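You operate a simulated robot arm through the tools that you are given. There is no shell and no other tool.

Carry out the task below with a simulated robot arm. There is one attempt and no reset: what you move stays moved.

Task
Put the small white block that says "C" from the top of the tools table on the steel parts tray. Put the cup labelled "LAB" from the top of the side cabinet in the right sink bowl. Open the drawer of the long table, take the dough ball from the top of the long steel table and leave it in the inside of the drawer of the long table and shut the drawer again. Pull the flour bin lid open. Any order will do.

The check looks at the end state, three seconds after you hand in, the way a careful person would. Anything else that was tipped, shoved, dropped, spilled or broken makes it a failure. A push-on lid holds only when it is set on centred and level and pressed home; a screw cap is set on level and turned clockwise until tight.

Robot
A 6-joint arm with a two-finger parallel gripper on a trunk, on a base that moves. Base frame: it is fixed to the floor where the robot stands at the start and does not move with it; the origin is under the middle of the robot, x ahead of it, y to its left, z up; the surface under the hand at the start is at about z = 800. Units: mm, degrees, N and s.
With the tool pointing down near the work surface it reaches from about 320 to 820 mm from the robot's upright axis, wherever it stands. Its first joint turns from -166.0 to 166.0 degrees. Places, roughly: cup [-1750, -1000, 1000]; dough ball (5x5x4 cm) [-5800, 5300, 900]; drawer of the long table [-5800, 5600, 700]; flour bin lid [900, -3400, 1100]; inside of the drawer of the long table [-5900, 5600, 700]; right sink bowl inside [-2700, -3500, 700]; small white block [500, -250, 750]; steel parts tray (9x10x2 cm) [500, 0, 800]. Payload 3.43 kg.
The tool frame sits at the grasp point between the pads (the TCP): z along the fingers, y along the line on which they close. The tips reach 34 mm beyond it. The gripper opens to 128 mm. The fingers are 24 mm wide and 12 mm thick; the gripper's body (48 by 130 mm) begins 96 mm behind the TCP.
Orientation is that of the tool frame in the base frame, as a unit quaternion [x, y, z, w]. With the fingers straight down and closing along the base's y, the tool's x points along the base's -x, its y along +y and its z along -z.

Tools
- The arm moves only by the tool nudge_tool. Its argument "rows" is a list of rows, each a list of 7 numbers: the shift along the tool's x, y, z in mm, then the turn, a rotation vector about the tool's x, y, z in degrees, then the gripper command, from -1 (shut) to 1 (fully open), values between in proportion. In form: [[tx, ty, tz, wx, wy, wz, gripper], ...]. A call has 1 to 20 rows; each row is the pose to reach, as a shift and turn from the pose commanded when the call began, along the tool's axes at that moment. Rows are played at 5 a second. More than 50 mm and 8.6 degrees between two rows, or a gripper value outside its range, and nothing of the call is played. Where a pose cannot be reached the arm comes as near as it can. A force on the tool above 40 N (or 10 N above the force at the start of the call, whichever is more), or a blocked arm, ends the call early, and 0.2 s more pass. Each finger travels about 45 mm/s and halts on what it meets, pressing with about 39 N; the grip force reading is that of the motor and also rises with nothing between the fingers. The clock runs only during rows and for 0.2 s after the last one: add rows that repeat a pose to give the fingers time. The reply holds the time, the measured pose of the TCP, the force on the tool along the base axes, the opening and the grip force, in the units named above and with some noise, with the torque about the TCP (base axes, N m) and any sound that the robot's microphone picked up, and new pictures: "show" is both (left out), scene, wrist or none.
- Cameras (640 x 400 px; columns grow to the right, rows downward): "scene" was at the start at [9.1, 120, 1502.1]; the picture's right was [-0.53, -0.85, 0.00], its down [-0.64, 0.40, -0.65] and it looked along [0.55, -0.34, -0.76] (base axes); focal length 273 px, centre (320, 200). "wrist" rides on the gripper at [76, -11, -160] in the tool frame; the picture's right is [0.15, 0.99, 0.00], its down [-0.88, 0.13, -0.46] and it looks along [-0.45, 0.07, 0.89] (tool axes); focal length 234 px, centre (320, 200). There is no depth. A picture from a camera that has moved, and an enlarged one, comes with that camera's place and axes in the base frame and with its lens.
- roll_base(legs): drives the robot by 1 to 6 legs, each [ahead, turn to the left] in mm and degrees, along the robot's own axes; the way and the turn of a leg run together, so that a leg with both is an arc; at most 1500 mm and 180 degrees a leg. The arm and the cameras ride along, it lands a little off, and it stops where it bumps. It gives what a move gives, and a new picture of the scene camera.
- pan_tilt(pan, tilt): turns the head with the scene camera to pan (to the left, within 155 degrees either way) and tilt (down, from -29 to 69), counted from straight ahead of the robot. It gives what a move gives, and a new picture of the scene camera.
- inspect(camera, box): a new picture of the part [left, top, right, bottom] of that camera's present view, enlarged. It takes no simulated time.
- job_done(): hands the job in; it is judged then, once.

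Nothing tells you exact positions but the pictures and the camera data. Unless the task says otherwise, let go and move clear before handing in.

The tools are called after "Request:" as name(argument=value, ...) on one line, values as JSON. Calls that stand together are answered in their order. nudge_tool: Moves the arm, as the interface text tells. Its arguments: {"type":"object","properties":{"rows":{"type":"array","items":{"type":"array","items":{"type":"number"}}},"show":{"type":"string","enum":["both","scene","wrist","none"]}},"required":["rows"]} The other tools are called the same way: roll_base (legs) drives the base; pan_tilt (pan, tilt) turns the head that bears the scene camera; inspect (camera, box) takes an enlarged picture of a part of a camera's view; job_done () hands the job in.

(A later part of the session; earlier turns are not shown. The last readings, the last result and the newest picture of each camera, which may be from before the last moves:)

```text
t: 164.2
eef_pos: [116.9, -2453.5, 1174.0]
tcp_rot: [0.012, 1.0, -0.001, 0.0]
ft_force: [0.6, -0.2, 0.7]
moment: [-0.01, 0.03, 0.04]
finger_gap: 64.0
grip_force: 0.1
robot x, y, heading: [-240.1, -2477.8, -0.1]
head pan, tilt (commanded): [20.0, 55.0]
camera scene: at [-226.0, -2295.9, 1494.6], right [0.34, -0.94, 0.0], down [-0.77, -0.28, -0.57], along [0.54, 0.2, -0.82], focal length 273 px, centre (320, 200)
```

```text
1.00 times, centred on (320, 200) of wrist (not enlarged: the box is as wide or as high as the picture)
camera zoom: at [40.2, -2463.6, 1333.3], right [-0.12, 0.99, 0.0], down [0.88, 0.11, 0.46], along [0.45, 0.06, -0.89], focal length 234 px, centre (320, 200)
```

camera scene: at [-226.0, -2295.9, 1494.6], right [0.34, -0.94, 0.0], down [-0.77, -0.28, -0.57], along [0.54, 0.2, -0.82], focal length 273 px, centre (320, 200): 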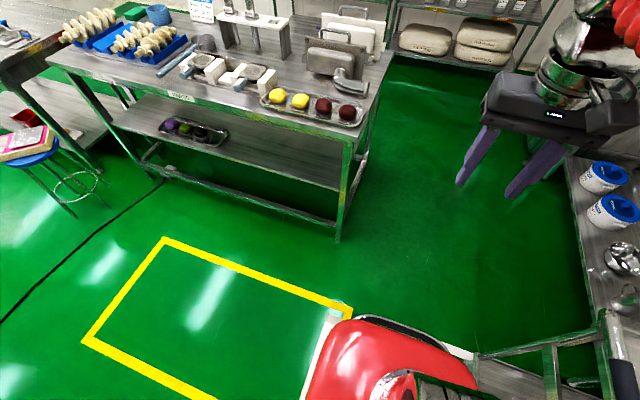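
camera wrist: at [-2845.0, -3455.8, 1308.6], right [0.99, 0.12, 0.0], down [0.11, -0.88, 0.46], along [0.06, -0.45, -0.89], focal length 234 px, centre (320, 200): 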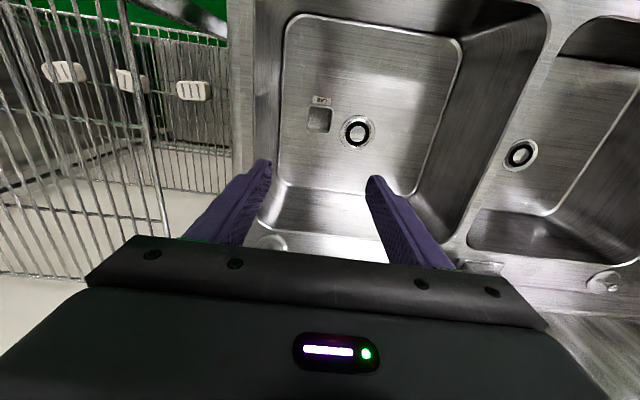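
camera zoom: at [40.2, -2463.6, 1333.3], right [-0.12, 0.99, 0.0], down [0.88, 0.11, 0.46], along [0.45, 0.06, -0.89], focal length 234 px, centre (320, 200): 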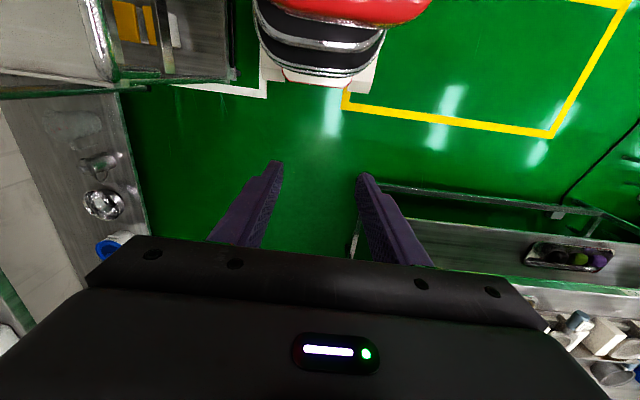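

Request:
roll_base(legs=[[650, 0], [0, -40]])

Request:
pan_tilt(pan=10, tilt=50)

Request:
inspect(camera="wrist", box=[0, 0, 640, 400])

```text
t: 171.5
eef_pos: [705.0, -2685.9, 1173.4]
tcp_rot: [0.356, 0.934, 0.0, 0.001]
ft_force: [0.4, -0.4, -0.2]
moment: [0.01, 0.03, 0.02]
finger_gap: 63.9
grip_force: 0.1
robot x, y, heading: [430.2, -2466.2, -40.2]
head pan, tilt (commanded): [20.0, 55.0]
camera scene: at [556.1, -2331.9, 1494.6], right [-0.35, -0.94, 0.0], down [-0.77, 0.29, -0.57], along [0.54, -0.2, -0.82], focal length 273 px, centre (320, 200)
```

scene: 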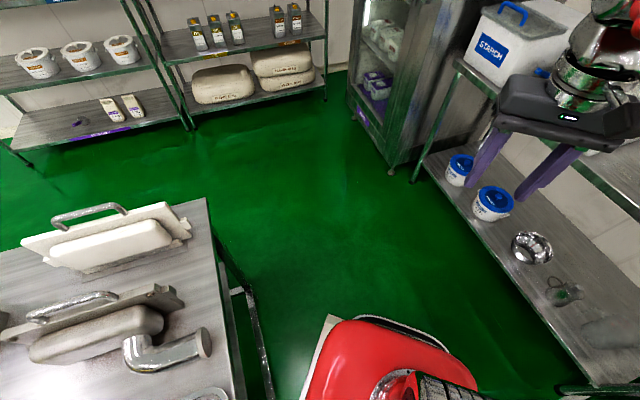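

```text
t: 172.2
eef_pos: [705.6, -2685.5, 1173.2]
tcp_rot: [0.356, 0.934, -0.001, -0.001]
ft_force: [0.1, 0.1, 0.4]
moment: [-0.02, 0.02, -0.01]
finger_gap: 64.1
grip_force: 0.2
robot x, y, heading: [428.1, -2463.6, -40.6]
head pan, tilt (commanded): [10.0, 50.0]
camera scene: at [554.9, -2345.7, 1501.1], right [-0.51, -0.86, 0.0], down [-0.66, 0.39, -0.64], along [0.55, -0.33, -0.77], focal length 273 px, centre (320, 200)
```

scene: 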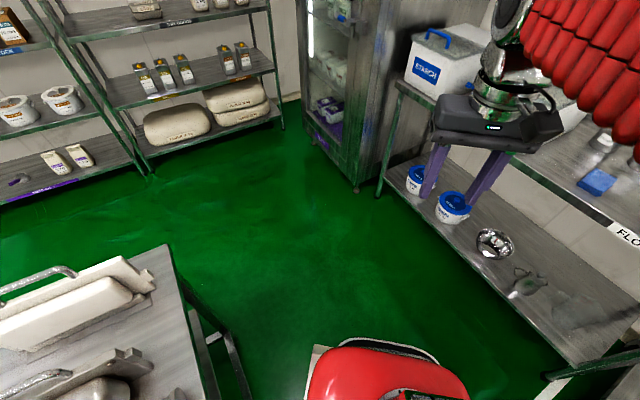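

```text
1.00 times, centred on (320, 200) of wrist (not enlarged: the box is as wide or as high as the picture)
camera zoom: at [641.2, -2644.1, 1333.7], right [0.55, 0.83, 0.0], down [0.74, -0.49, 0.46], along [0.38, -0.25, -0.89], focal length 234 px, centre (320, 200)
```

zoom: 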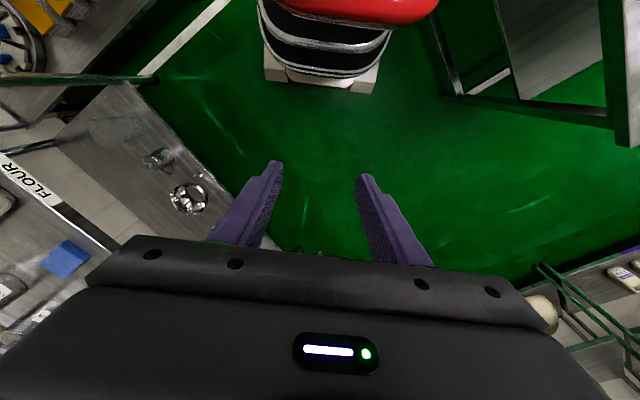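

Request:
roll_base(legs=[[450, 0], [0, -49.5]])

Request:
pan_tilt(pan=0, tilt=35)

```text
t: 178.8
eef_pos: [792.3, -3107.4, 1174.3]
tcp_rot: [0.705, 0.709, 0.0, 0.0]
ft_force: [0.1, 0.2, 0.4]
moment: [0.04, 0.02, -0.01]
finger_gap: 64.1
grip_force: 0.2
robot x, y, heading: [786.5, -2755.0, -88.3]
head pan, tilt (commanded): [10.0, 50.0]
camera scene: at [961.0, -2765.1, 1501.1], right [-0.98, -0.21, 0.0], down [-0.16, 0.75, -0.64], along [0.13, -0.63, -0.77], focal length 273 px, centre (320, 200)
```

scene: 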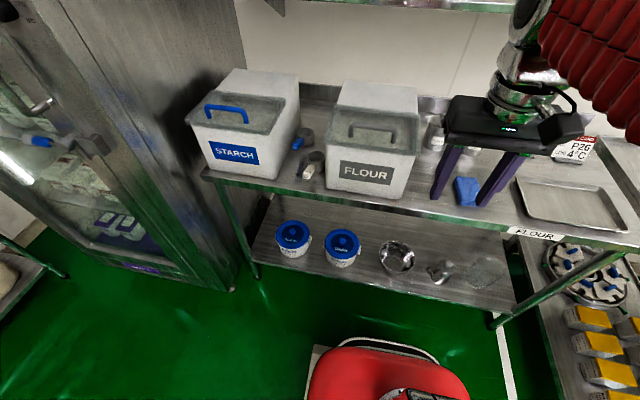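

```text
t: 179.5
eef_pos: [791.8, -3107.0, 1173.4]
tcp_rot: [0.706, 0.708, 0.0, 0.0]
ft_force: [-0.4, 0.1, -0.4]
moment: [0.0, -0.01, 0.0]
finger_gap: 64.1
grip_force: 0.0
robot x, y, heading: [785.1, -2750.5, -87.9]
head pan, tilt (commanded): [0.0, 35.0]
camera scene: at [948.0, -2777.7, 1522.8], right [-1.0, -0.03, 0.0], down [-0.02, 0.57, -0.82], along [0.03, -0.82, -0.57], focal length 273 px, centre (320, 200)
```

scene: 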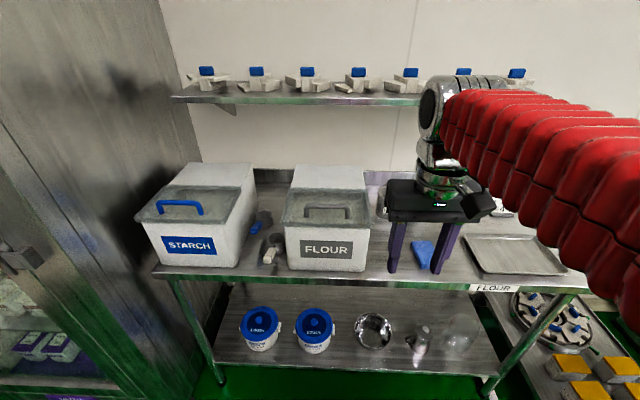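

Request:
inspect(camera="scene", box=[260, 150, 400, 290])

Request:
inspect(camera="wrist", box=[0, 0, 640, 400])

```text
2.86 times, centred on (330, 220) of scene
camera zoom: at [948.0, -2777.7, 1522.8], right [-1.0, -0.03, 0.0], down [-0.02, 0.57, -0.82], along [0.03, -0.82, -0.57], focal length 779 px, centre (291, 143)
```

zoom: 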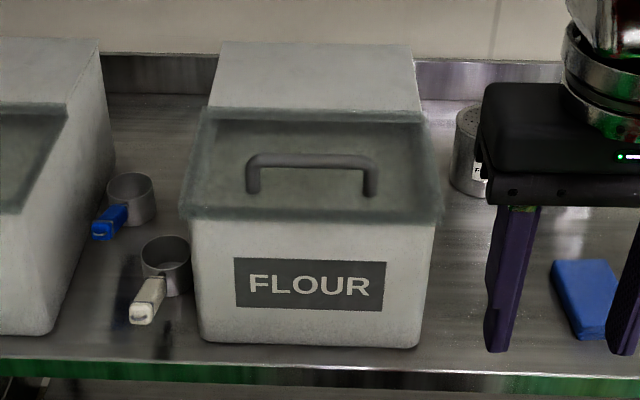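

```text
1.00 times, centred on (320, 200) of wrist (not enlarged: the box is as wide or as high as the picture)
camera zoom: at [779.9, -3032.4, 1334.1], right [0.99, 0.15, 0.0], down [0.13, -0.88, 0.46], along [0.07, -0.45, -0.89], focal length 234 px, centre (320, 200)
```

zoom: 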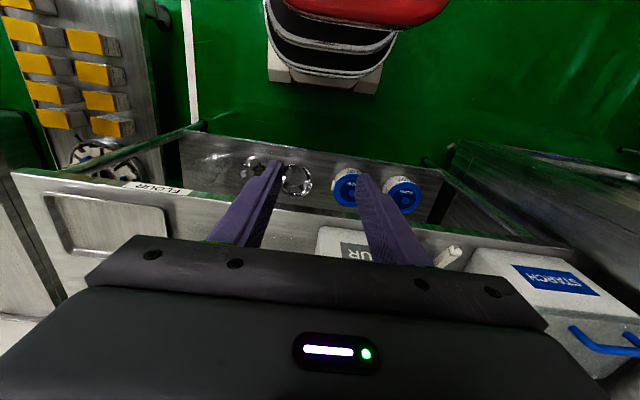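

The FLOUR bin has a sloped grey lid with a bow handle, hinged at its upper rear edge. I'll raise the hand and get a wrist-camera view of it to triangulate.

Request:
nudge_tool(rows=[[0, 0, -45, 0, 0, 0, 0], [0, 20, -85, 0, 0, 0, 0], [0, 50, -115, 0, 0, 0, 0], [-20, 85, -135, 0, 0, 0, 0], [-50, 120, -135, 0, 0, 0, 0], [-80, 150, -135, 0, 0, 0, 0], [-80, 150, -135, 0, 0, 0, 0]])

```text
t: 181.1
eef_pos: [941.1, -3186.8, 1307.1]
tcp_rot: [0.706, 0.708, 0.0, 0.0]
ft_force: [-0.1, 0.0, 0.4]
moment: [0.03, -0.02, 0.0]
finger_gap: 64.0
grip_force: 0.0
robot x, y, heading: [785.9, -2749.3, -87.9]
head pan, tilt (commanded): [0.0, 35.0]
camera scene: at [948.0, -2777.9, 1522.9], right [-1.0, -0.03, 0.0], down [-0.02, 0.57, -0.82], along [0.03, -0.82, -0.57], focal length 273 px, centre (320, 200)
camera wrist: at [929.4, -3111.0, 1467.8], right [0.99, 0.15, 0.0], down [0.13, -0.88, 0.46], along [0.07, -0.45, -0.89], focal length 234 px, centre (320, 200)
```

scene: 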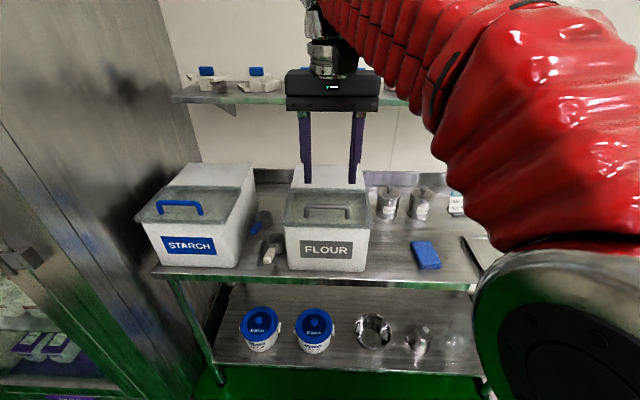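
wrist: 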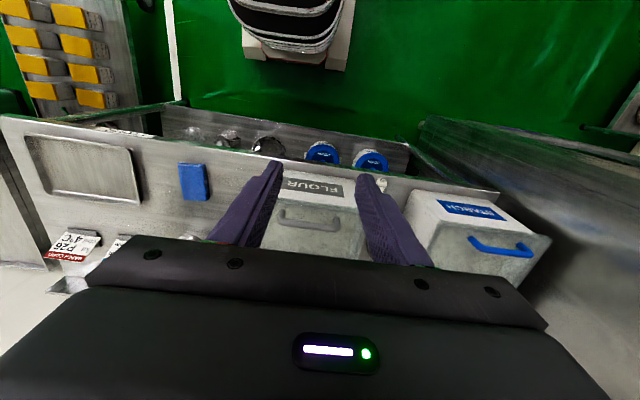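

Request:
inspect(camera="wrist", box=[240, 150, 420, 262])

Request:
inspect(camera="scene", box=[270, 160, 390, 285])

```text
3.56 times, centred on (330, 206) of wrist
camera zoom: at [929.4, -3111.0, 1467.8], right [0.99, 0.15, 0.0], down [0.13, -0.88, 0.46], along [0.07, -0.45, -0.89], focal length 833 px, centre (284, 179)
```

zoom: 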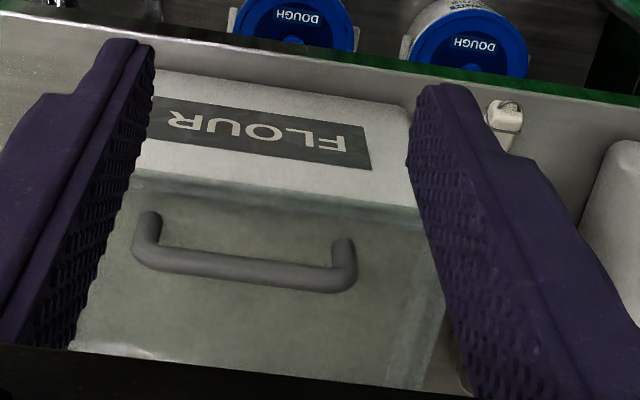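

```text
3.20 times, centred on (330, 222) of scene
camera zoom: at [948.0, -2777.9, 1522.9], right [-1.0, -0.03, 0.0], down [-0.02, 0.57, -0.82], along [0.03, -0.82, -0.57], focal length 872 px, centre (288, 128)
```

zoom: 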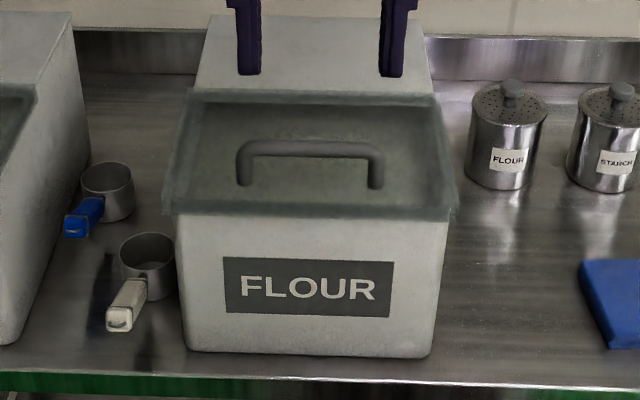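

The handle bar is at about [947, -3352, 1099]; the lid is almost flat, hinged about 125 mm behind it. I'll move 180 mm closer for reach.

Request:
roll_base(legs=[[180, 0]])

Request:
inspect(camera="wrist", box=[0, 0, 640, 400])

```text
t: 182.9
eef_pos: [949.0, -3367.7, 1306.3]
tcp_rot: [0.705, 0.709, 0.001, 0.0]
ft_force: [-0.5, 0.0, 0.1]
moment: [-0.01, -0.01, 0.0]
finger_gap: 63.9
grip_force: 0.0
robot x, y, heading: [792.1, -2935.6, -88.2]
head pan, tilt (commanded): [0.0, 35.0]
camera scene: at [954.0, -2960.6, 1522.9], right [-1.0, -0.03, 0.0], down [-0.02, 0.57, -0.82], along [0.03, -0.82, -0.57], focal length 273 px, centre (320, 200)
```

scene: 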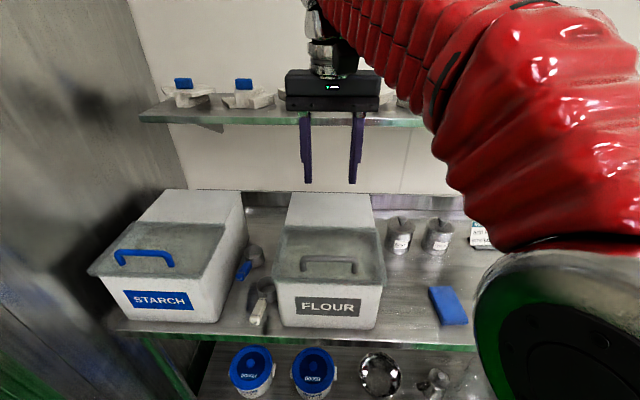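

```text
1.00 times, centred on (320, 200) of wrist (not enlarged: the box is as wide or as high as the picture)
camera zoom: at [935.3, -3293.6, 1467.8], right [0.99, 0.15, 0.0], down [0.13, -0.88, 0.46], along [0.07, -0.45, -0.89], focal length 234 px, centre (320, 200)
```

zoom: 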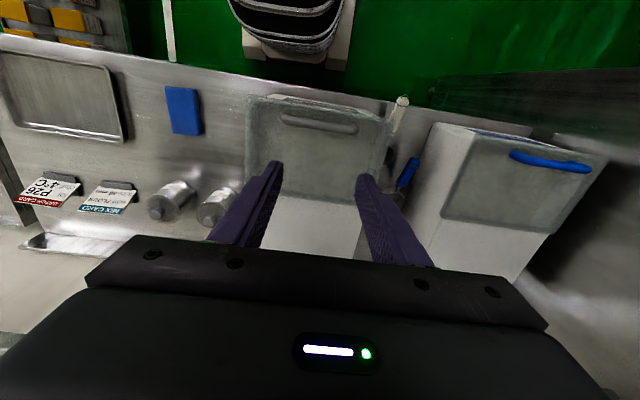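

Request:
inspect(camera="wrist", box=[230, 80, 410, 192])

Request:
inspect(camera="scene", box=[250, 180, 410, 340])

```text
3.56 times, centred on (320, 136) of wrist
camera zoom: at [935.3, -3293.6, 1467.8], right [0.99, 0.15, 0.0], down [0.13, -0.88, 0.46], along [0.07, -0.45, -0.89], focal length 833 px, centre (320, 428)
```

zoom: 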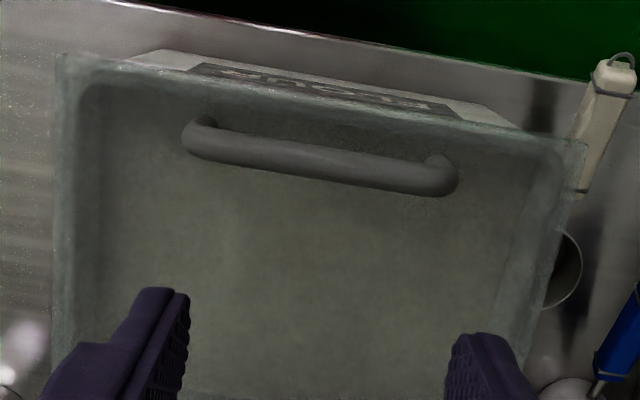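

```text
2.50 times, centred on (330, 260) of scene
camera zoom: at [954.0, -2960.6, 1522.9], right [-1.0, -0.03, 0.0], down [-0.02, 0.57, -0.82], along [0.03, -0.82, -0.57], focal length 682 px, centre (295, 50)
```

zoom: 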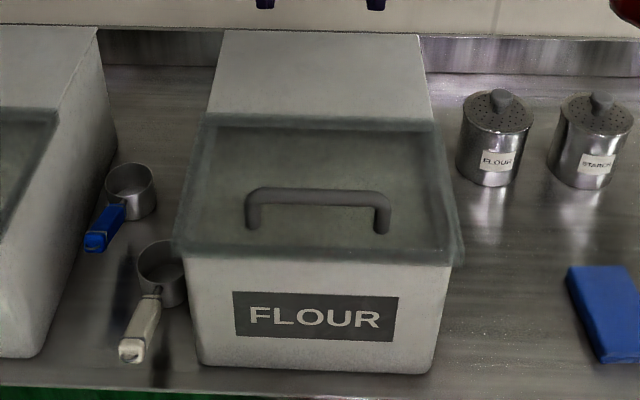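

The bar is at [946, -3354, 1099]. I'll turn the tool 90° so that the fingers close front-to-back on the bar, hovering above it.

Request:
nudge_tool(rows=[[2, 0, 6, 0, 0, -8.2, 0], [4, 0, 12, 0, 0, -16.4, 0], [6, -1, 18, 0, 0, -24.6, 0], [8, -1, 24, 0, 0, -32.8, 0], [10, -2, 30, 0, 0, -41, 0], [12, -2, 36, 0, 0, -49.2, 0], [13, -2, 42, 0, 0, -57.4, 0], [14, -3, 48, 0, 0, -65.6, 0], [14, -3, 54, 0, 0, -73.8, 0], [14, -3, 60, 0, 0, -82, -0.2], [14, -3, 66, 0, 0, -89.6, -0.35], [14, -3, 66, 0, 0, -89.6, -0.35]])

```text
t: 185.5
eef_pos: [944.6, -3353.6, 1241.1]
tcp_rot: [0.0, 1.0, 0.0, 0.0]
ft_force: [0.3, 0.4, 0.2]
moment: [0.01, -0.03, 0.0]
finger_gap: 41.5
grip_force: 0.0
robot x, y, heading: [799.3, -2938.2, -87.9]
head pan, tilt (commanded): [0.0, 35.0]
camera scene: at [954.0, -2960.6, 1522.9], right [-1.0, -0.03, 0.0], down [-0.02, 0.57, -0.82], along [0.03, -0.82, -0.57], focal length 273 px, centre (320, 200)
camera wrist: at [868.3, -3366.1, 1401.6], right [-0.15, 0.99, 0.0], down [0.88, 0.13, 0.46], along [0.45, 0.07, -0.89], focal length 234 px, centre (320, 200)
```

scene: 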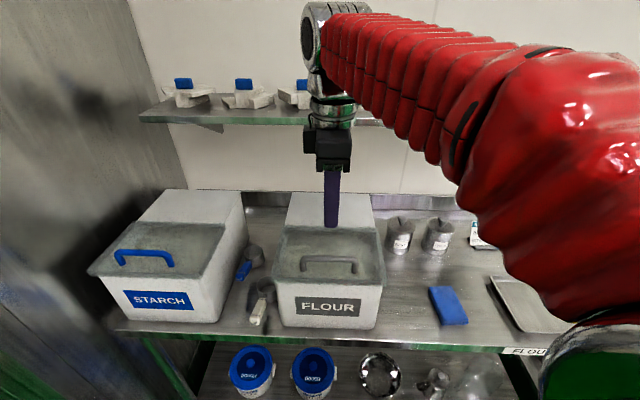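
wrist: 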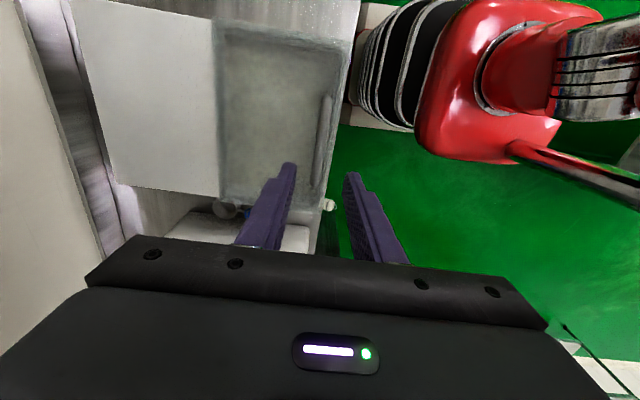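

Request:
inspect(camera="wrist", box=[200, 20, 400, 220])

```text
2.00 times, centred on (300, 120) of wrist
camera zoom: at [868.3, -3366.1, 1401.6], right [-0.15, 0.99, 0.0], down [0.88, 0.13, 0.46], along [0.45, 0.07, -0.89], focal length 468 px, centre (360, 360)
```

zoom: 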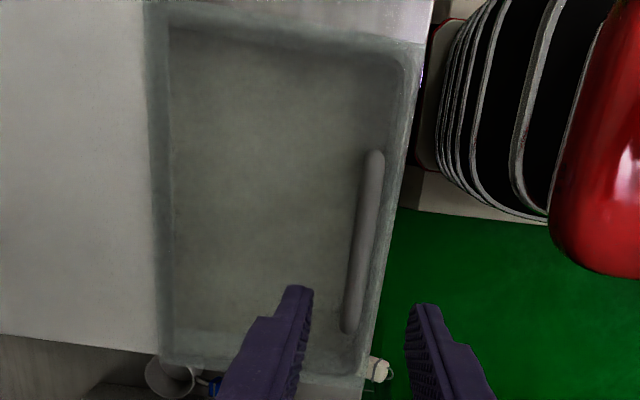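

Request:
nudge_tool(rows=[[2, -1.5, 40, 0, 0, 0, -0.35], [4, -1.5, 80, 0, 0, 0, -0.35], [4, -1.5, 115, 0, 0, 0, -0.35], [4, -1.5, 131, 0, 0, 0, -0.35], [4, -1.5, 131, 0, 0, 0, -0.35]])

```text
t: 186.7
eef_pos: [939.9, -3355.5, 1110.1]
tcp_rot: [0.001, 1.0, -0.001, 0.0]
ft_force: [0.5, -0.9, -0.6]
moment: [-0.03, -0.02, 0.01]
finger_gap: 41.5
grip_force: 0.0
robot x, y, heading: [788.3, -2935.3, -88.0]
head pan, tilt (commanded): [0.0, 35.0]
camera scene: at [954.0, -2960.6, 1522.9], right [-1.0, -0.03, 0.0], down [-0.02, 0.57, -0.82], along [0.03, -0.82, -0.57], focal length 273 px, centre (320, 200)
camera wrist: at [862.8, -3367.1, 1270.3], right [-0.14, 0.99, 0.0], down [0.88, 0.13, 0.46], along [0.45, 0.07, -0.89], focal length 234 px, centre (320, 200)
```

scene: 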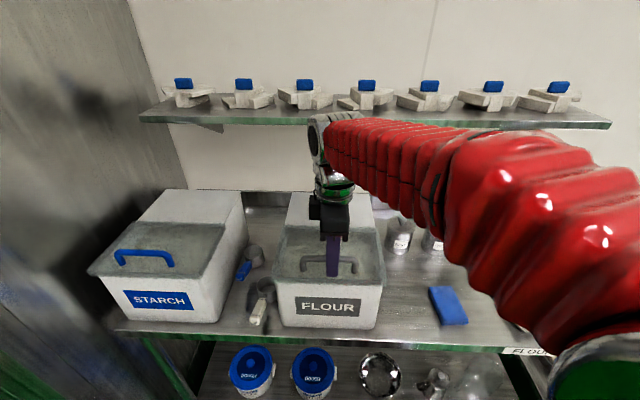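
wrist: 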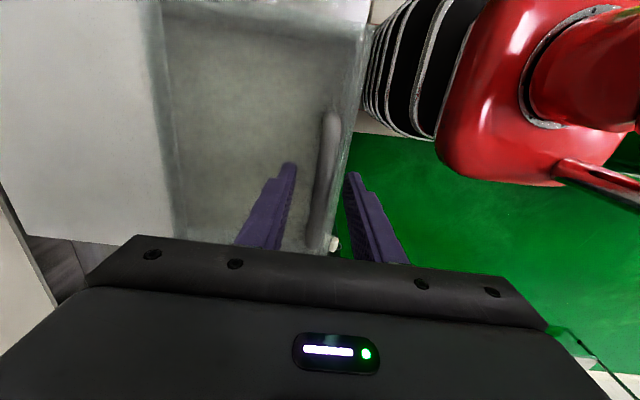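

Request:
nudge_tool(rows=[[0, 0, 0, 0, 0, 0, -0.7], [0, 0, 0, 0, 0, 0, -1], [0, 0, 0, 0, 0, 0, -1], [0, 0, 0, 0, 0, 0, -1]])

```text
t: 187.7
eef_pos: [939.2, -3356.4, 1110.4]
tcp_rot: [0.002, 1.0, 0.0, 0.0]
ft_force: [0.0, -0.5, -2.5]
moment: [0.06, -0.02, -0.38]
finger_gap: 14.0
grip_force: 45.0
robot x, y, heading: [793.2, -2935.1, -88.0]
head pan, tilt (commanded): [0.0, 35.0]
camera scene: at [954.0, -2960.6, 1522.9], right [-1.0, -0.03, 0.0], down [-0.02, 0.57, -0.82], along [0.03, -0.82, -0.57], focal length 273 px, centre (320, 200)
camera wrist: at [862.8, -3367.2, 1270.5], right [-0.14, 0.99, 0.0], down [0.88, 0.13, 0.46], along [0.45, 0.07, -0.89], focal length 234 px, centre (320, 200)
```

scene: 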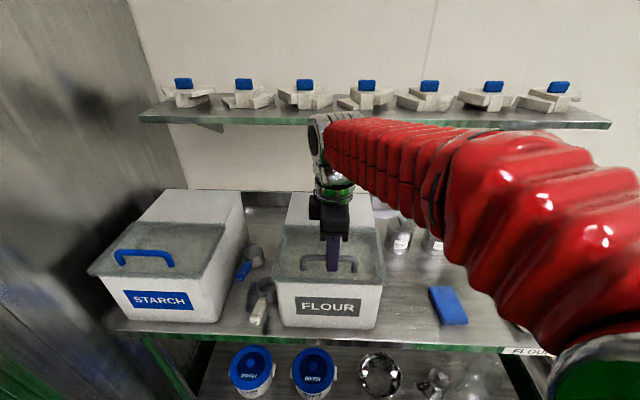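
wrist: 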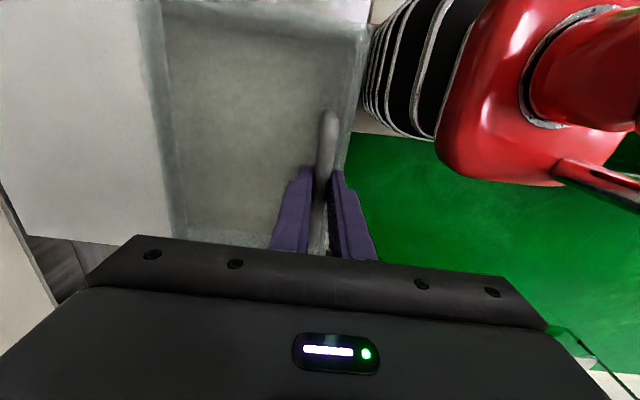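

Bar gripped. I'll start the opening arc gently and watch the forces.

Request:
nudge_tool(rows=[[0, -1.4, -6, 0, 0, 0, -1], [0, -2.8, -11.6, 0, 0, 0, -1], [0, -4.7, -17.5, 0, 0, 0, -1], [0, -6.7, -23, 0, 0, 0, -1], [0, -6.7, -23, 0, 0, 0, -1]])

```text
t: 188.9
eef_pos: [939.8, -3363.0, 1137.8]
tcp_rot: [0.001, 1.0, -0.005, 0.002]
ft_force: [-2.1, -0.8, 37.6]
moment: [-0.11, 0.2, 0.33]
finger_gap: 0.1
grip_force: 32.9
robot x, y, heading: [790.2, -2931.8, -88.3]
head pan, tilt (commanded): [0.0, 35.0]
camera scene: at [953.8, -2959.8, 1522.9], right [-1.0, -0.03, 0.0], down [-0.02, 0.57, -0.82], along [0.03, -0.82, -0.57], focal length 273 px, centre (320, 200)
camera wrist: at [863.0, -3373.9, 1298.6], right [-0.14, 0.99, -0.01], down [0.88, 0.13, 0.46], along [0.45, 0.06, -0.89], focal length 234 px, centre (320, 200)
```

scene: 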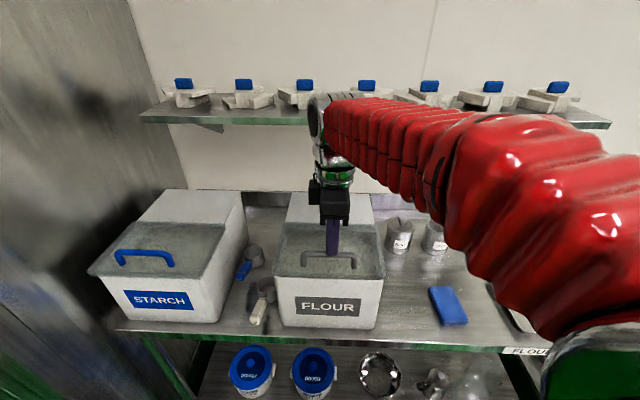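
wrist: 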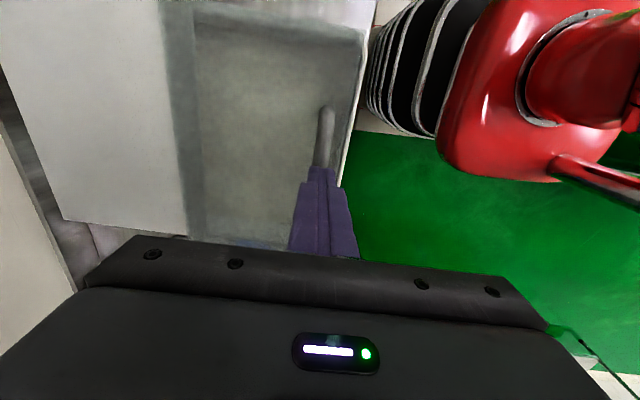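

The fingers slipped off the bar and closed above it. I'll move up a bit to relieve it and look.

Request:
nudge_tool(rows=[[0, 0, -10, 0, 0, 0, -1], [0, 0, -25, 0, 0, 0, -1], [0, 0, -45, 0, 0, 0, -0.7], [0, 0, -45, 0, 0, 0, -0.5]])

Request:
inspect(camera="scene", box=[250, 180, 410, 340])

Request:
inspect(camera="wrist", box=[100, 0, 420, 240])

```text
t: 189.9
eef_pos: [939.0, -3364.1, 1179.0]
tcp_rot: [0.002, 1.0, 0.0, 0.0]
ft_force: [-0.7, 0.9, 0.1]
moment: [0.01, 0.0, -0.01]
finger_gap: 32.3
grip_force: 0.1
robot x, y, heading: [798.5, -2935.5, -88.2]
head pan, tilt (commanded): [0.0, 35.0]
camera scene: at [954.0, -2960.6, 1522.9], right [-1.0, -0.03, 0.0], down [-0.02, 0.57, -0.82], along [0.03, -0.82, -0.57], focal length 273 px, centre (320, 200)
camera wrist: at [863.1, -3375.3, 1339.0], right [-0.14, 0.99, 0.0], down [0.88, 0.13, 0.46], along [0.45, 0.07, -0.89], focal length 234 px, centre (320, 200)
```

scene: 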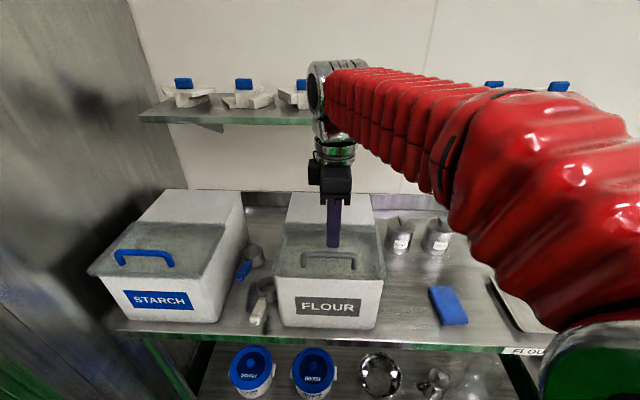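
wrist: 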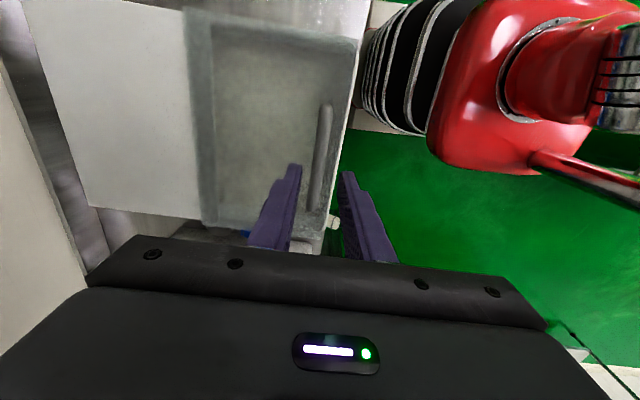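

```text
2.50 times, centred on (330, 260) of scene
camera zoom: at [954.0, -2960.6, 1522.9], right [-1.0, -0.03, 0.0], down [-0.02, 0.57, -0.82], along [0.03, -0.82, -0.57], focal length 682 px, centre (295, 50)
```

zoom: 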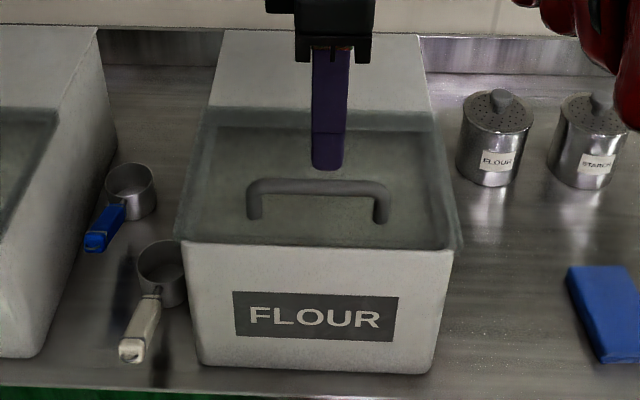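

```text
1.67 times, centred on (260, 120) of wrist
camera zoom: at [863.1, -3375.3, 1339.0], right [-0.14, 0.99, 0.0], down [0.88, 0.13, 0.46], along [0.45, 0.07, -0.89], focal length 390 px, centre (420, 333)
```

zoom: 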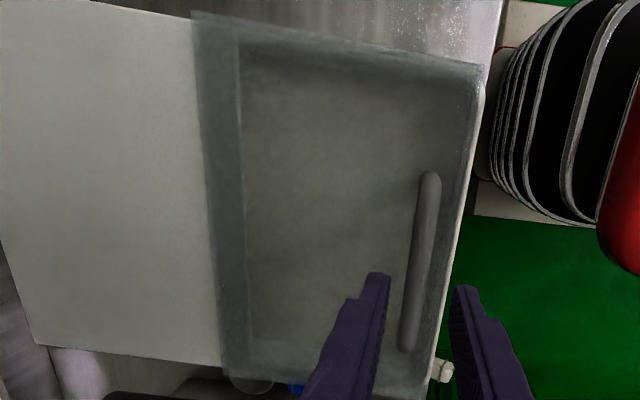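

The lid has slid straight back about 12 mm with its height unchanged, so it looks like a sliding lid. I'll re-grip the bar and slide it back level, watching the force.

Request:
nudge_tool(rows=[[0, -2.5, 30, 0, 0, 0, -0.4], [0, -2.5, 55, 0, 0, 0, -0.4], [0, -2.5, 69, 0, 0, 0, -0.4], [0, -2.5, 69, 0, 0, 0, -0.4], [0, -2.5, 69, 0, 0, 0, -0.8], [0, -2.5, 69, 0, 0, 0, -1], [0, -2.5, 69, 0, 0, 0, -1], [0, -2.5, 69, 0, 0, 0, -1]], show="wrist")

```text
t: 191.7
eef_pos: [939.9, -3365.9, 1110.6]
tcp_rot: [0.002, 1.0, 0.0, 0.0]
ft_force: [-0.8, 1.0, -2.4]
moment: [-0.02, -0.11, -0.35]
finger_gap: 13.4
grip_force: 45.4
robot x, y, heading: [794.0, -2936.9, -88.2]
head pan, tilt (commanded): [0.0, 35.0]
camera wrist: at [864.0, -3376.4, 1270.5], right [-0.14, 0.99, 0.0], down [0.88, 0.13, 0.46], along [0.45, 0.07, -0.89], focal length 234 px, centre (320, 200)
```

wrist: 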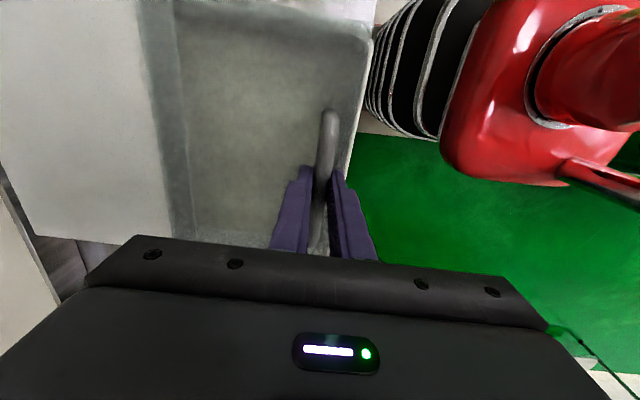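

Request:
nudge_tool(rows=[[0, -4, 0, 0, 0, 0, -1], [0, -8, 0, 0, 0, 0, -1], [0, -12, 0, 0, 0, 0, -1], [0, -16, 0, 0, 0, 0, -1], [0, -20, 0, 0, 0, 0, -1], [0, -20, 0, 0, 0, 0, -1]])

Request:
inspect(camera="scene", box=[250, 180, 410, 340])

```text
t: 193.1
eef_pos: [939.7, -3385.6, 1109.1]
tcp_rot: [0.002, 1.0, 0.001, 0.0]
ft_force: [-13.0, -0.2, 12.5]
moment: [0.0, 0.39, -0.34]
finger_gap: 13.5
grip_force: 44.8
robot x, y, heading: [785.4, -2934.3, -88.3]
head pan, tilt (commanded): [0.0, 35.0]
camera scene: at [953.6, -2960.3, 1522.9], right [-1.0, -0.03, 0.0], down [-0.02, 0.57, -0.82], along [0.03, -0.82, -0.57], focal length 273 px, centre (320, 200)
camera wrist: at [863.9, -3396.5, 1270.6], right [-0.14, 0.99, 0.0], down [0.88, 0.13, 0.45], along [0.45, 0.06, -0.89], focal length 234 px, centre (320, 200)
```

scene: 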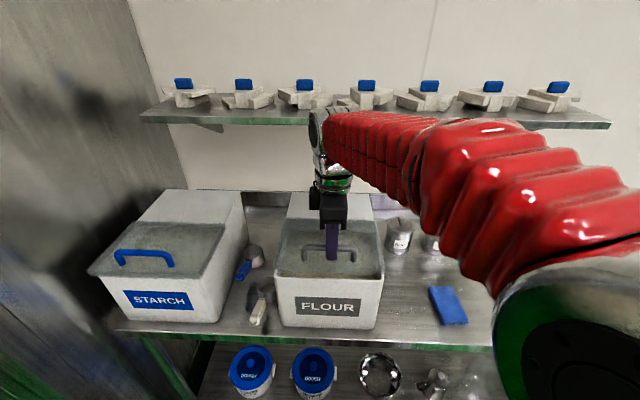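
wrist: 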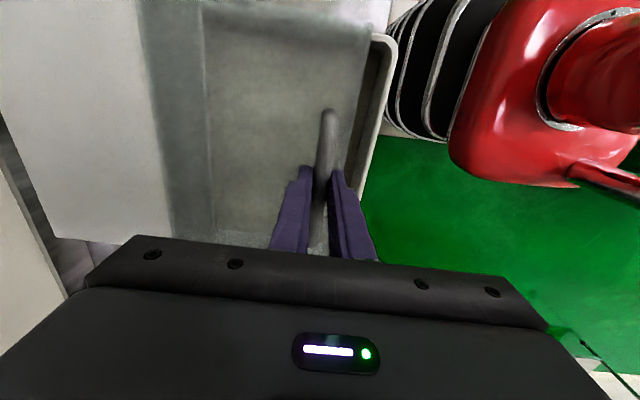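

```text
2.50 times, centred on (330, 260) of scene
camera zoom: at [953.6, -2960.3, 1522.9], right [-1.0, -0.03, 0.0], down [-0.02, 0.57, -0.82], along [0.03, -0.82, -0.57], focal length 682 px, centre (295, 50)
```

zoom: 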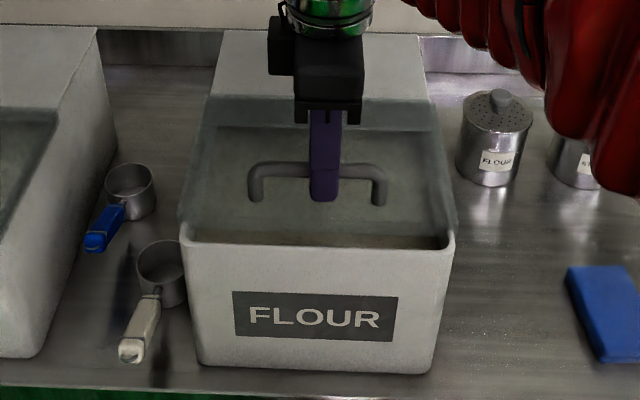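

The lid slides back and the bin opens. I'll continue the slide, following its slight upward slope.

Request:
nudge_tool(rows=[[1, -4, -1.5, 0, 0, 0, -1], [1.5, -8, -2, 0, 0, 0, -1], [1.5, -12, -2.5, 0, 0, 0, -1], [1.5, -16, -3, 0, 0, 0, -1], [1.5, -20, -3.5, 0, 0, 0, -1], [1.5, -20, -3.5, 0, 0, 0, -1]], show="wrist")

```text
t: 194.5
eef_pos: [938.1, -3405.3, 1112.2]
tcp_rot: [0.0, 1.0, 0.001, 0.0]
ft_force: [10.6, 0.5, -29.4]
moment: [0.04, -0.23, -0.38]
finger_gap: 13.7
grip_force: 45.0
robot x, y, heading: [792.6, -2935.1, -88.0]
head pan, tilt (commanded): [0.0, 35.0]
camera wrist: at [863.0, -3417.7, 1272.4], right [-0.14, 0.99, 0.0], down [0.88, 0.13, 0.46], along [0.45, 0.07, -0.89], focal length 234 px, centre (320, 200)
```

wrist: 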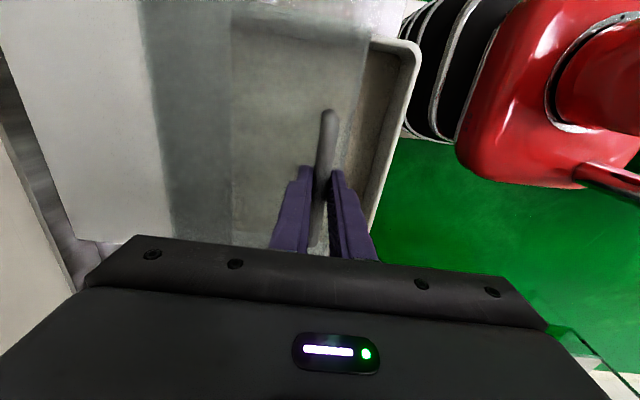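

Request:
nudge_tool(rows=[[-0.6, -2, 2.4, 0, 0, 0, -1], [-0.6, -8, 2.4, 0, 0, 0, -1], [-0.6, -14, 2.4, 0, 0, 0, -1], [-0.6, -20, 2.4, 0, 0, 0, -1], [-0.6, -26, 2.4, 0, 0, 0, -1], [-0.6, -30, 2.4, 0, 0, 0, -1], [-0.6, -30, 2.4, 0, 0, 0, -1]], show="wrist")

```text
t: 196.1
eef_pos: [939.4, -3435.8, 1112.3]
tcp_rot: [0.001, 1.0, -0.001, -0.001]
ft_force: [-0.9, -0.3, 16.6]
moment: [0.03, 0.3, -0.36]
finger_gap: 13.6
grip_force: 44.9
robot x, y, heading: [794.7, -2936.7, -88.2]
head pan, tilt (commanded): [0.0, 35.0]
camera wrist: at [862.7, -3446.7, 1272.4], right [-0.14, 0.99, 0.0], down [0.88, 0.13, 0.46], along [0.45, 0.06, -0.89], focal length 234 px, centre (320, 200)
```

wrist: 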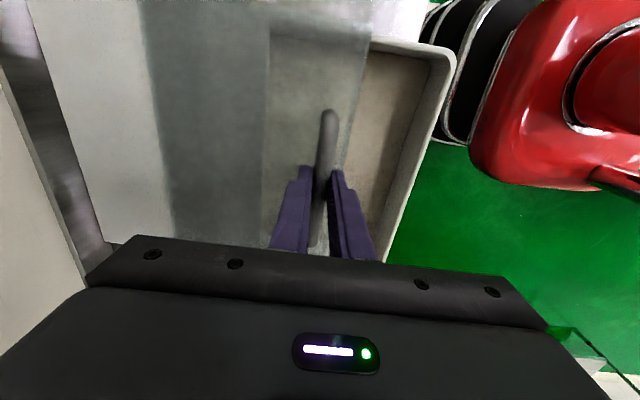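

Request:
nudge_tool(rows=[[0, -3, -1.4, 0, 0, 0, -1], [0, -9, -1.7, 0, 0, 0, -1], [0, -15, -2, 0, 0, 0, -1], [0, -21, -2.3, 0, 0, 0, -1], [0, -27, -2.6, 0, 0, 0, -1], [0, -30, -2.8, 0, 0, 0, -1], [0, -30, -2.8, 0, 0, 0, -1]])

```text
t: 197.7
eef_pos: [939.1, -3465.9, 1113.5]
tcp_rot: [0.001, 1.0, 0.003, -0.001]
ft_force: [-0.1, 1.7, -29.2]
moment: [0.01, -0.42, -0.36]
finger_gap: 13.6
grip_force: 45.3
robot x, y, heading: [792.3, -2935.7, -88.3]
head pan, tilt (commanded): [0.0, 35.0]
camera scene: at [954.1, -2961.5, 1522.8], right [-1.0, -0.03, 0.0], down [-0.02, 0.57, -0.82], along [0.03, -0.82, -0.57], focal length 273 px, centre (320, 200)
camera wrist: at [862.7, -3478.1, 1272.5], right [-0.14, 0.99, 0.0], down [0.88, 0.13, 0.45], along [0.45, 0.07, -0.89], focal length 234 px, centre (320, 200)
```

scene: 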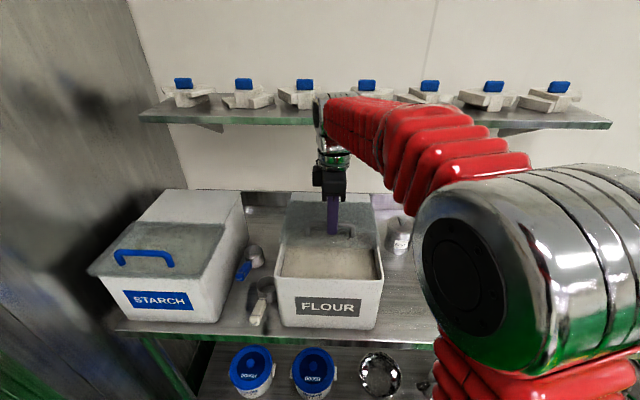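
wrist: 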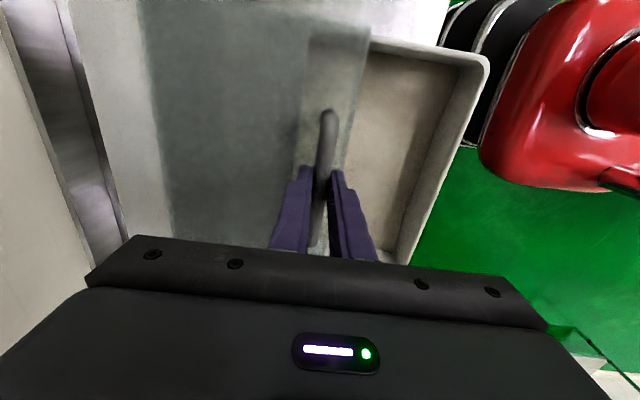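

Request:
nudge_tool(rows=[[0, -2, 2.2, 0, 0, 0, -1], [0, -5, 2.2, 0, 0, 0, -1], [0, -8, 2.2, 0, 0, 0, -1], [0, -11, 2.2, 0, 0, 0, -1], [0, -14, 2.2, 0, 0, 0, -1], [0, -14, 2.2, 0, 0, 0, -1]], show="wrist")

```text
t: 199.1
eef_pos: [937.9, -3479.3, 1112.5]
tcp_rot: [0.001, 1.0, -0.001, 0.0]
ft_force: [-2.3, 0.9, 7.0]
moment: [0.03, 0.37, -0.38]
finger_gap: 13.5
grip_force: 45.2
robot x, y, heading: [792.7, -2934.1, -88.1]
head pan, tilt (commanded): [0.0, 35.0]
camera wrist: at [862.2, -3490.8, 1272.5], right [-0.14, 0.99, 0.0], down [0.88, 0.13, 0.46], along [0.45, 0.06, -0.89], focal length 234 px, centre (320, 200)
```

wrist: 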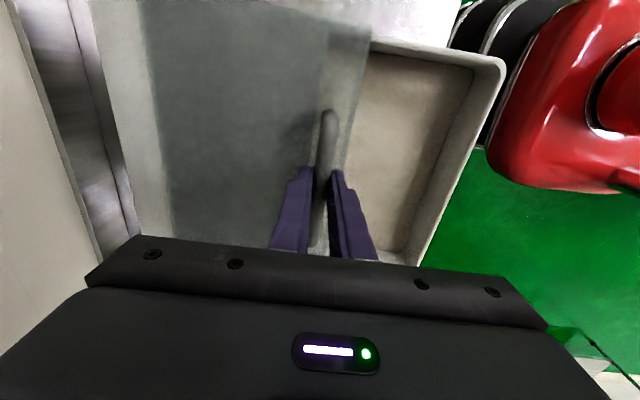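

Request:
nudge_tool(rows=[[0, -3, -0.5, 0, 0, 0, -1], [0, -6, -0.5, 0, 0, 0, -1], [0, -9, -0.5, 0, 0, 0, -1], [0, -12, -0.5, 0, 0, 0, -1], [0, -15, -0.5, 0, 0, 0, -1], [0, -18, -0.5, 0, 0, 0, -1], [0, -18, -0.5, 0, 0, 0, -1]], show="wrist")

```text
t: 200.7
eef_pos: [938.5, -3496.8, 1112.3]
tcp_rot: [0.002, 1.0, 0.0, -0.001]
ft_force: [-14.1, 0.9, 12.1]
moment: [0.05, 0.54, -0.37]
finger_gap: 13.5
grip_force: 45.5
robot x, y, heading: [794.3, -2940.8, -88.2]
head pan, tilt (commanded): [0.0, 35.0]
camera wrist: at [862.3, -3508.7, 1272.6], right [-0.14, 0.99, 0.0], down [0.88, 0.13, 0.45], along [0.45, 0.07, -0.89], focal length 234 px, centre (320, 200)
```

wrist: 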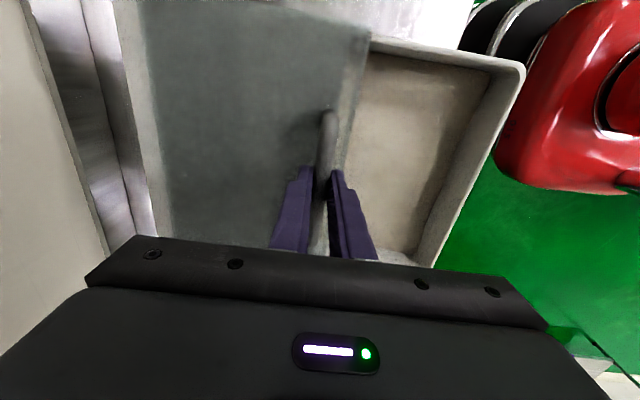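

Request:
nudge_tool(rows=[[1, -2, -0.8, 0, 0, 0, -1], [1, -4, -0.8, 0, 0, 0, -1], [1, -6, -0.8, 0, 0, 0, -1], [1, -8, -0.8, 0, 0, 0, -1], [1, -8, -0.8, 0, 0, 0, -1]], show="scene")

Request:
inspect(camera="scene", box=[250, 180, 410, 340])

```text
t: 201.9
eef_pos: [938.5, -3504.4, 1112.3]
tcp_rot: [0.001, 1.0, 0.0, -0.001]
ft_force: [3.5, 0.7, -10.6]
moment: [0.02, -1.01, -0.38]
finger_gap: 13.5
grip_force: 44.7
robot x, y, heading: [794.3, -2938.4, -88.1]
head pan, tilt (commanded): [0.0, 35.0]
camera scene: at [954.2, -2961.0, 1522.8], right [-1.0, -0.03, 0.0], down [-0.02, 0.57, -0.82], along [0.03, -0.82, -0.57], focal length 273 px, centre (320, 200)
```

scene: 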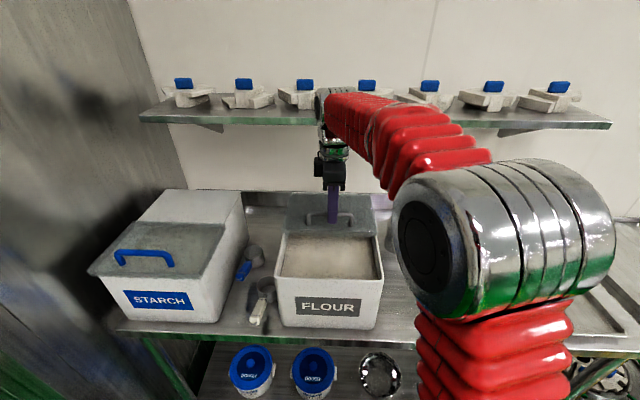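

```text
2.50 times, centred on (330, 260) of scene
camera zoom: at [954.2, -2961.0, 1522.8], right [-1.0, -0.03, 0.0], down [-0.02, 0.57, -0.82], along [0.03, -0.82, -0.57], focal length 682 px, centre (295, 50)
```

zoom: 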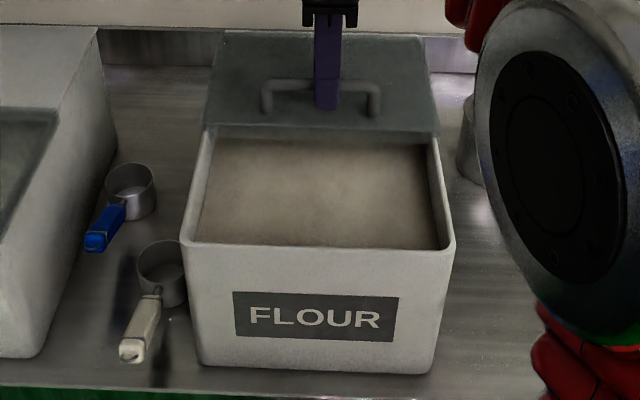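

Request:
nudge_tool(rows=[[0, -2, 0.5, 0, 0, 0, -1], [0, -4, 0.5, 0, 0, 0, -1], [0, -6, 0.5, 0, 0, 0, -1], [0, -6, 0.5, 0, 0, 0, -1]], show="wrist")

```text
t: 202.9
eef_pos: [938.2, -3509.1, 1112.3]
tcp_rot: [0.001, 1.0, 0.002, -0.001]
ft_force: [7.2, 30.7, -12.1]
moment: [0.48, -0.54, -0.43]
finger_gap: 13.4
grip_force: 44.9
robot x, y, heading: [793.4, -2937.0, -88.0]
head pan, tilt (commanded): [0.0, 35.0]
camera wrist: at [862.2, -3521.9, 1272.5], right [-0.14, 0.99, 0.0], down [0.88, 0.13, 0.46], along [0.45, 0.07, -0.89], focal length 234 px, centre (320, 200)
```

wrist: 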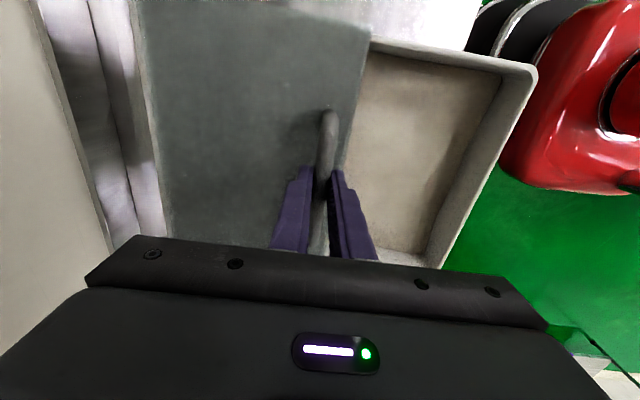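

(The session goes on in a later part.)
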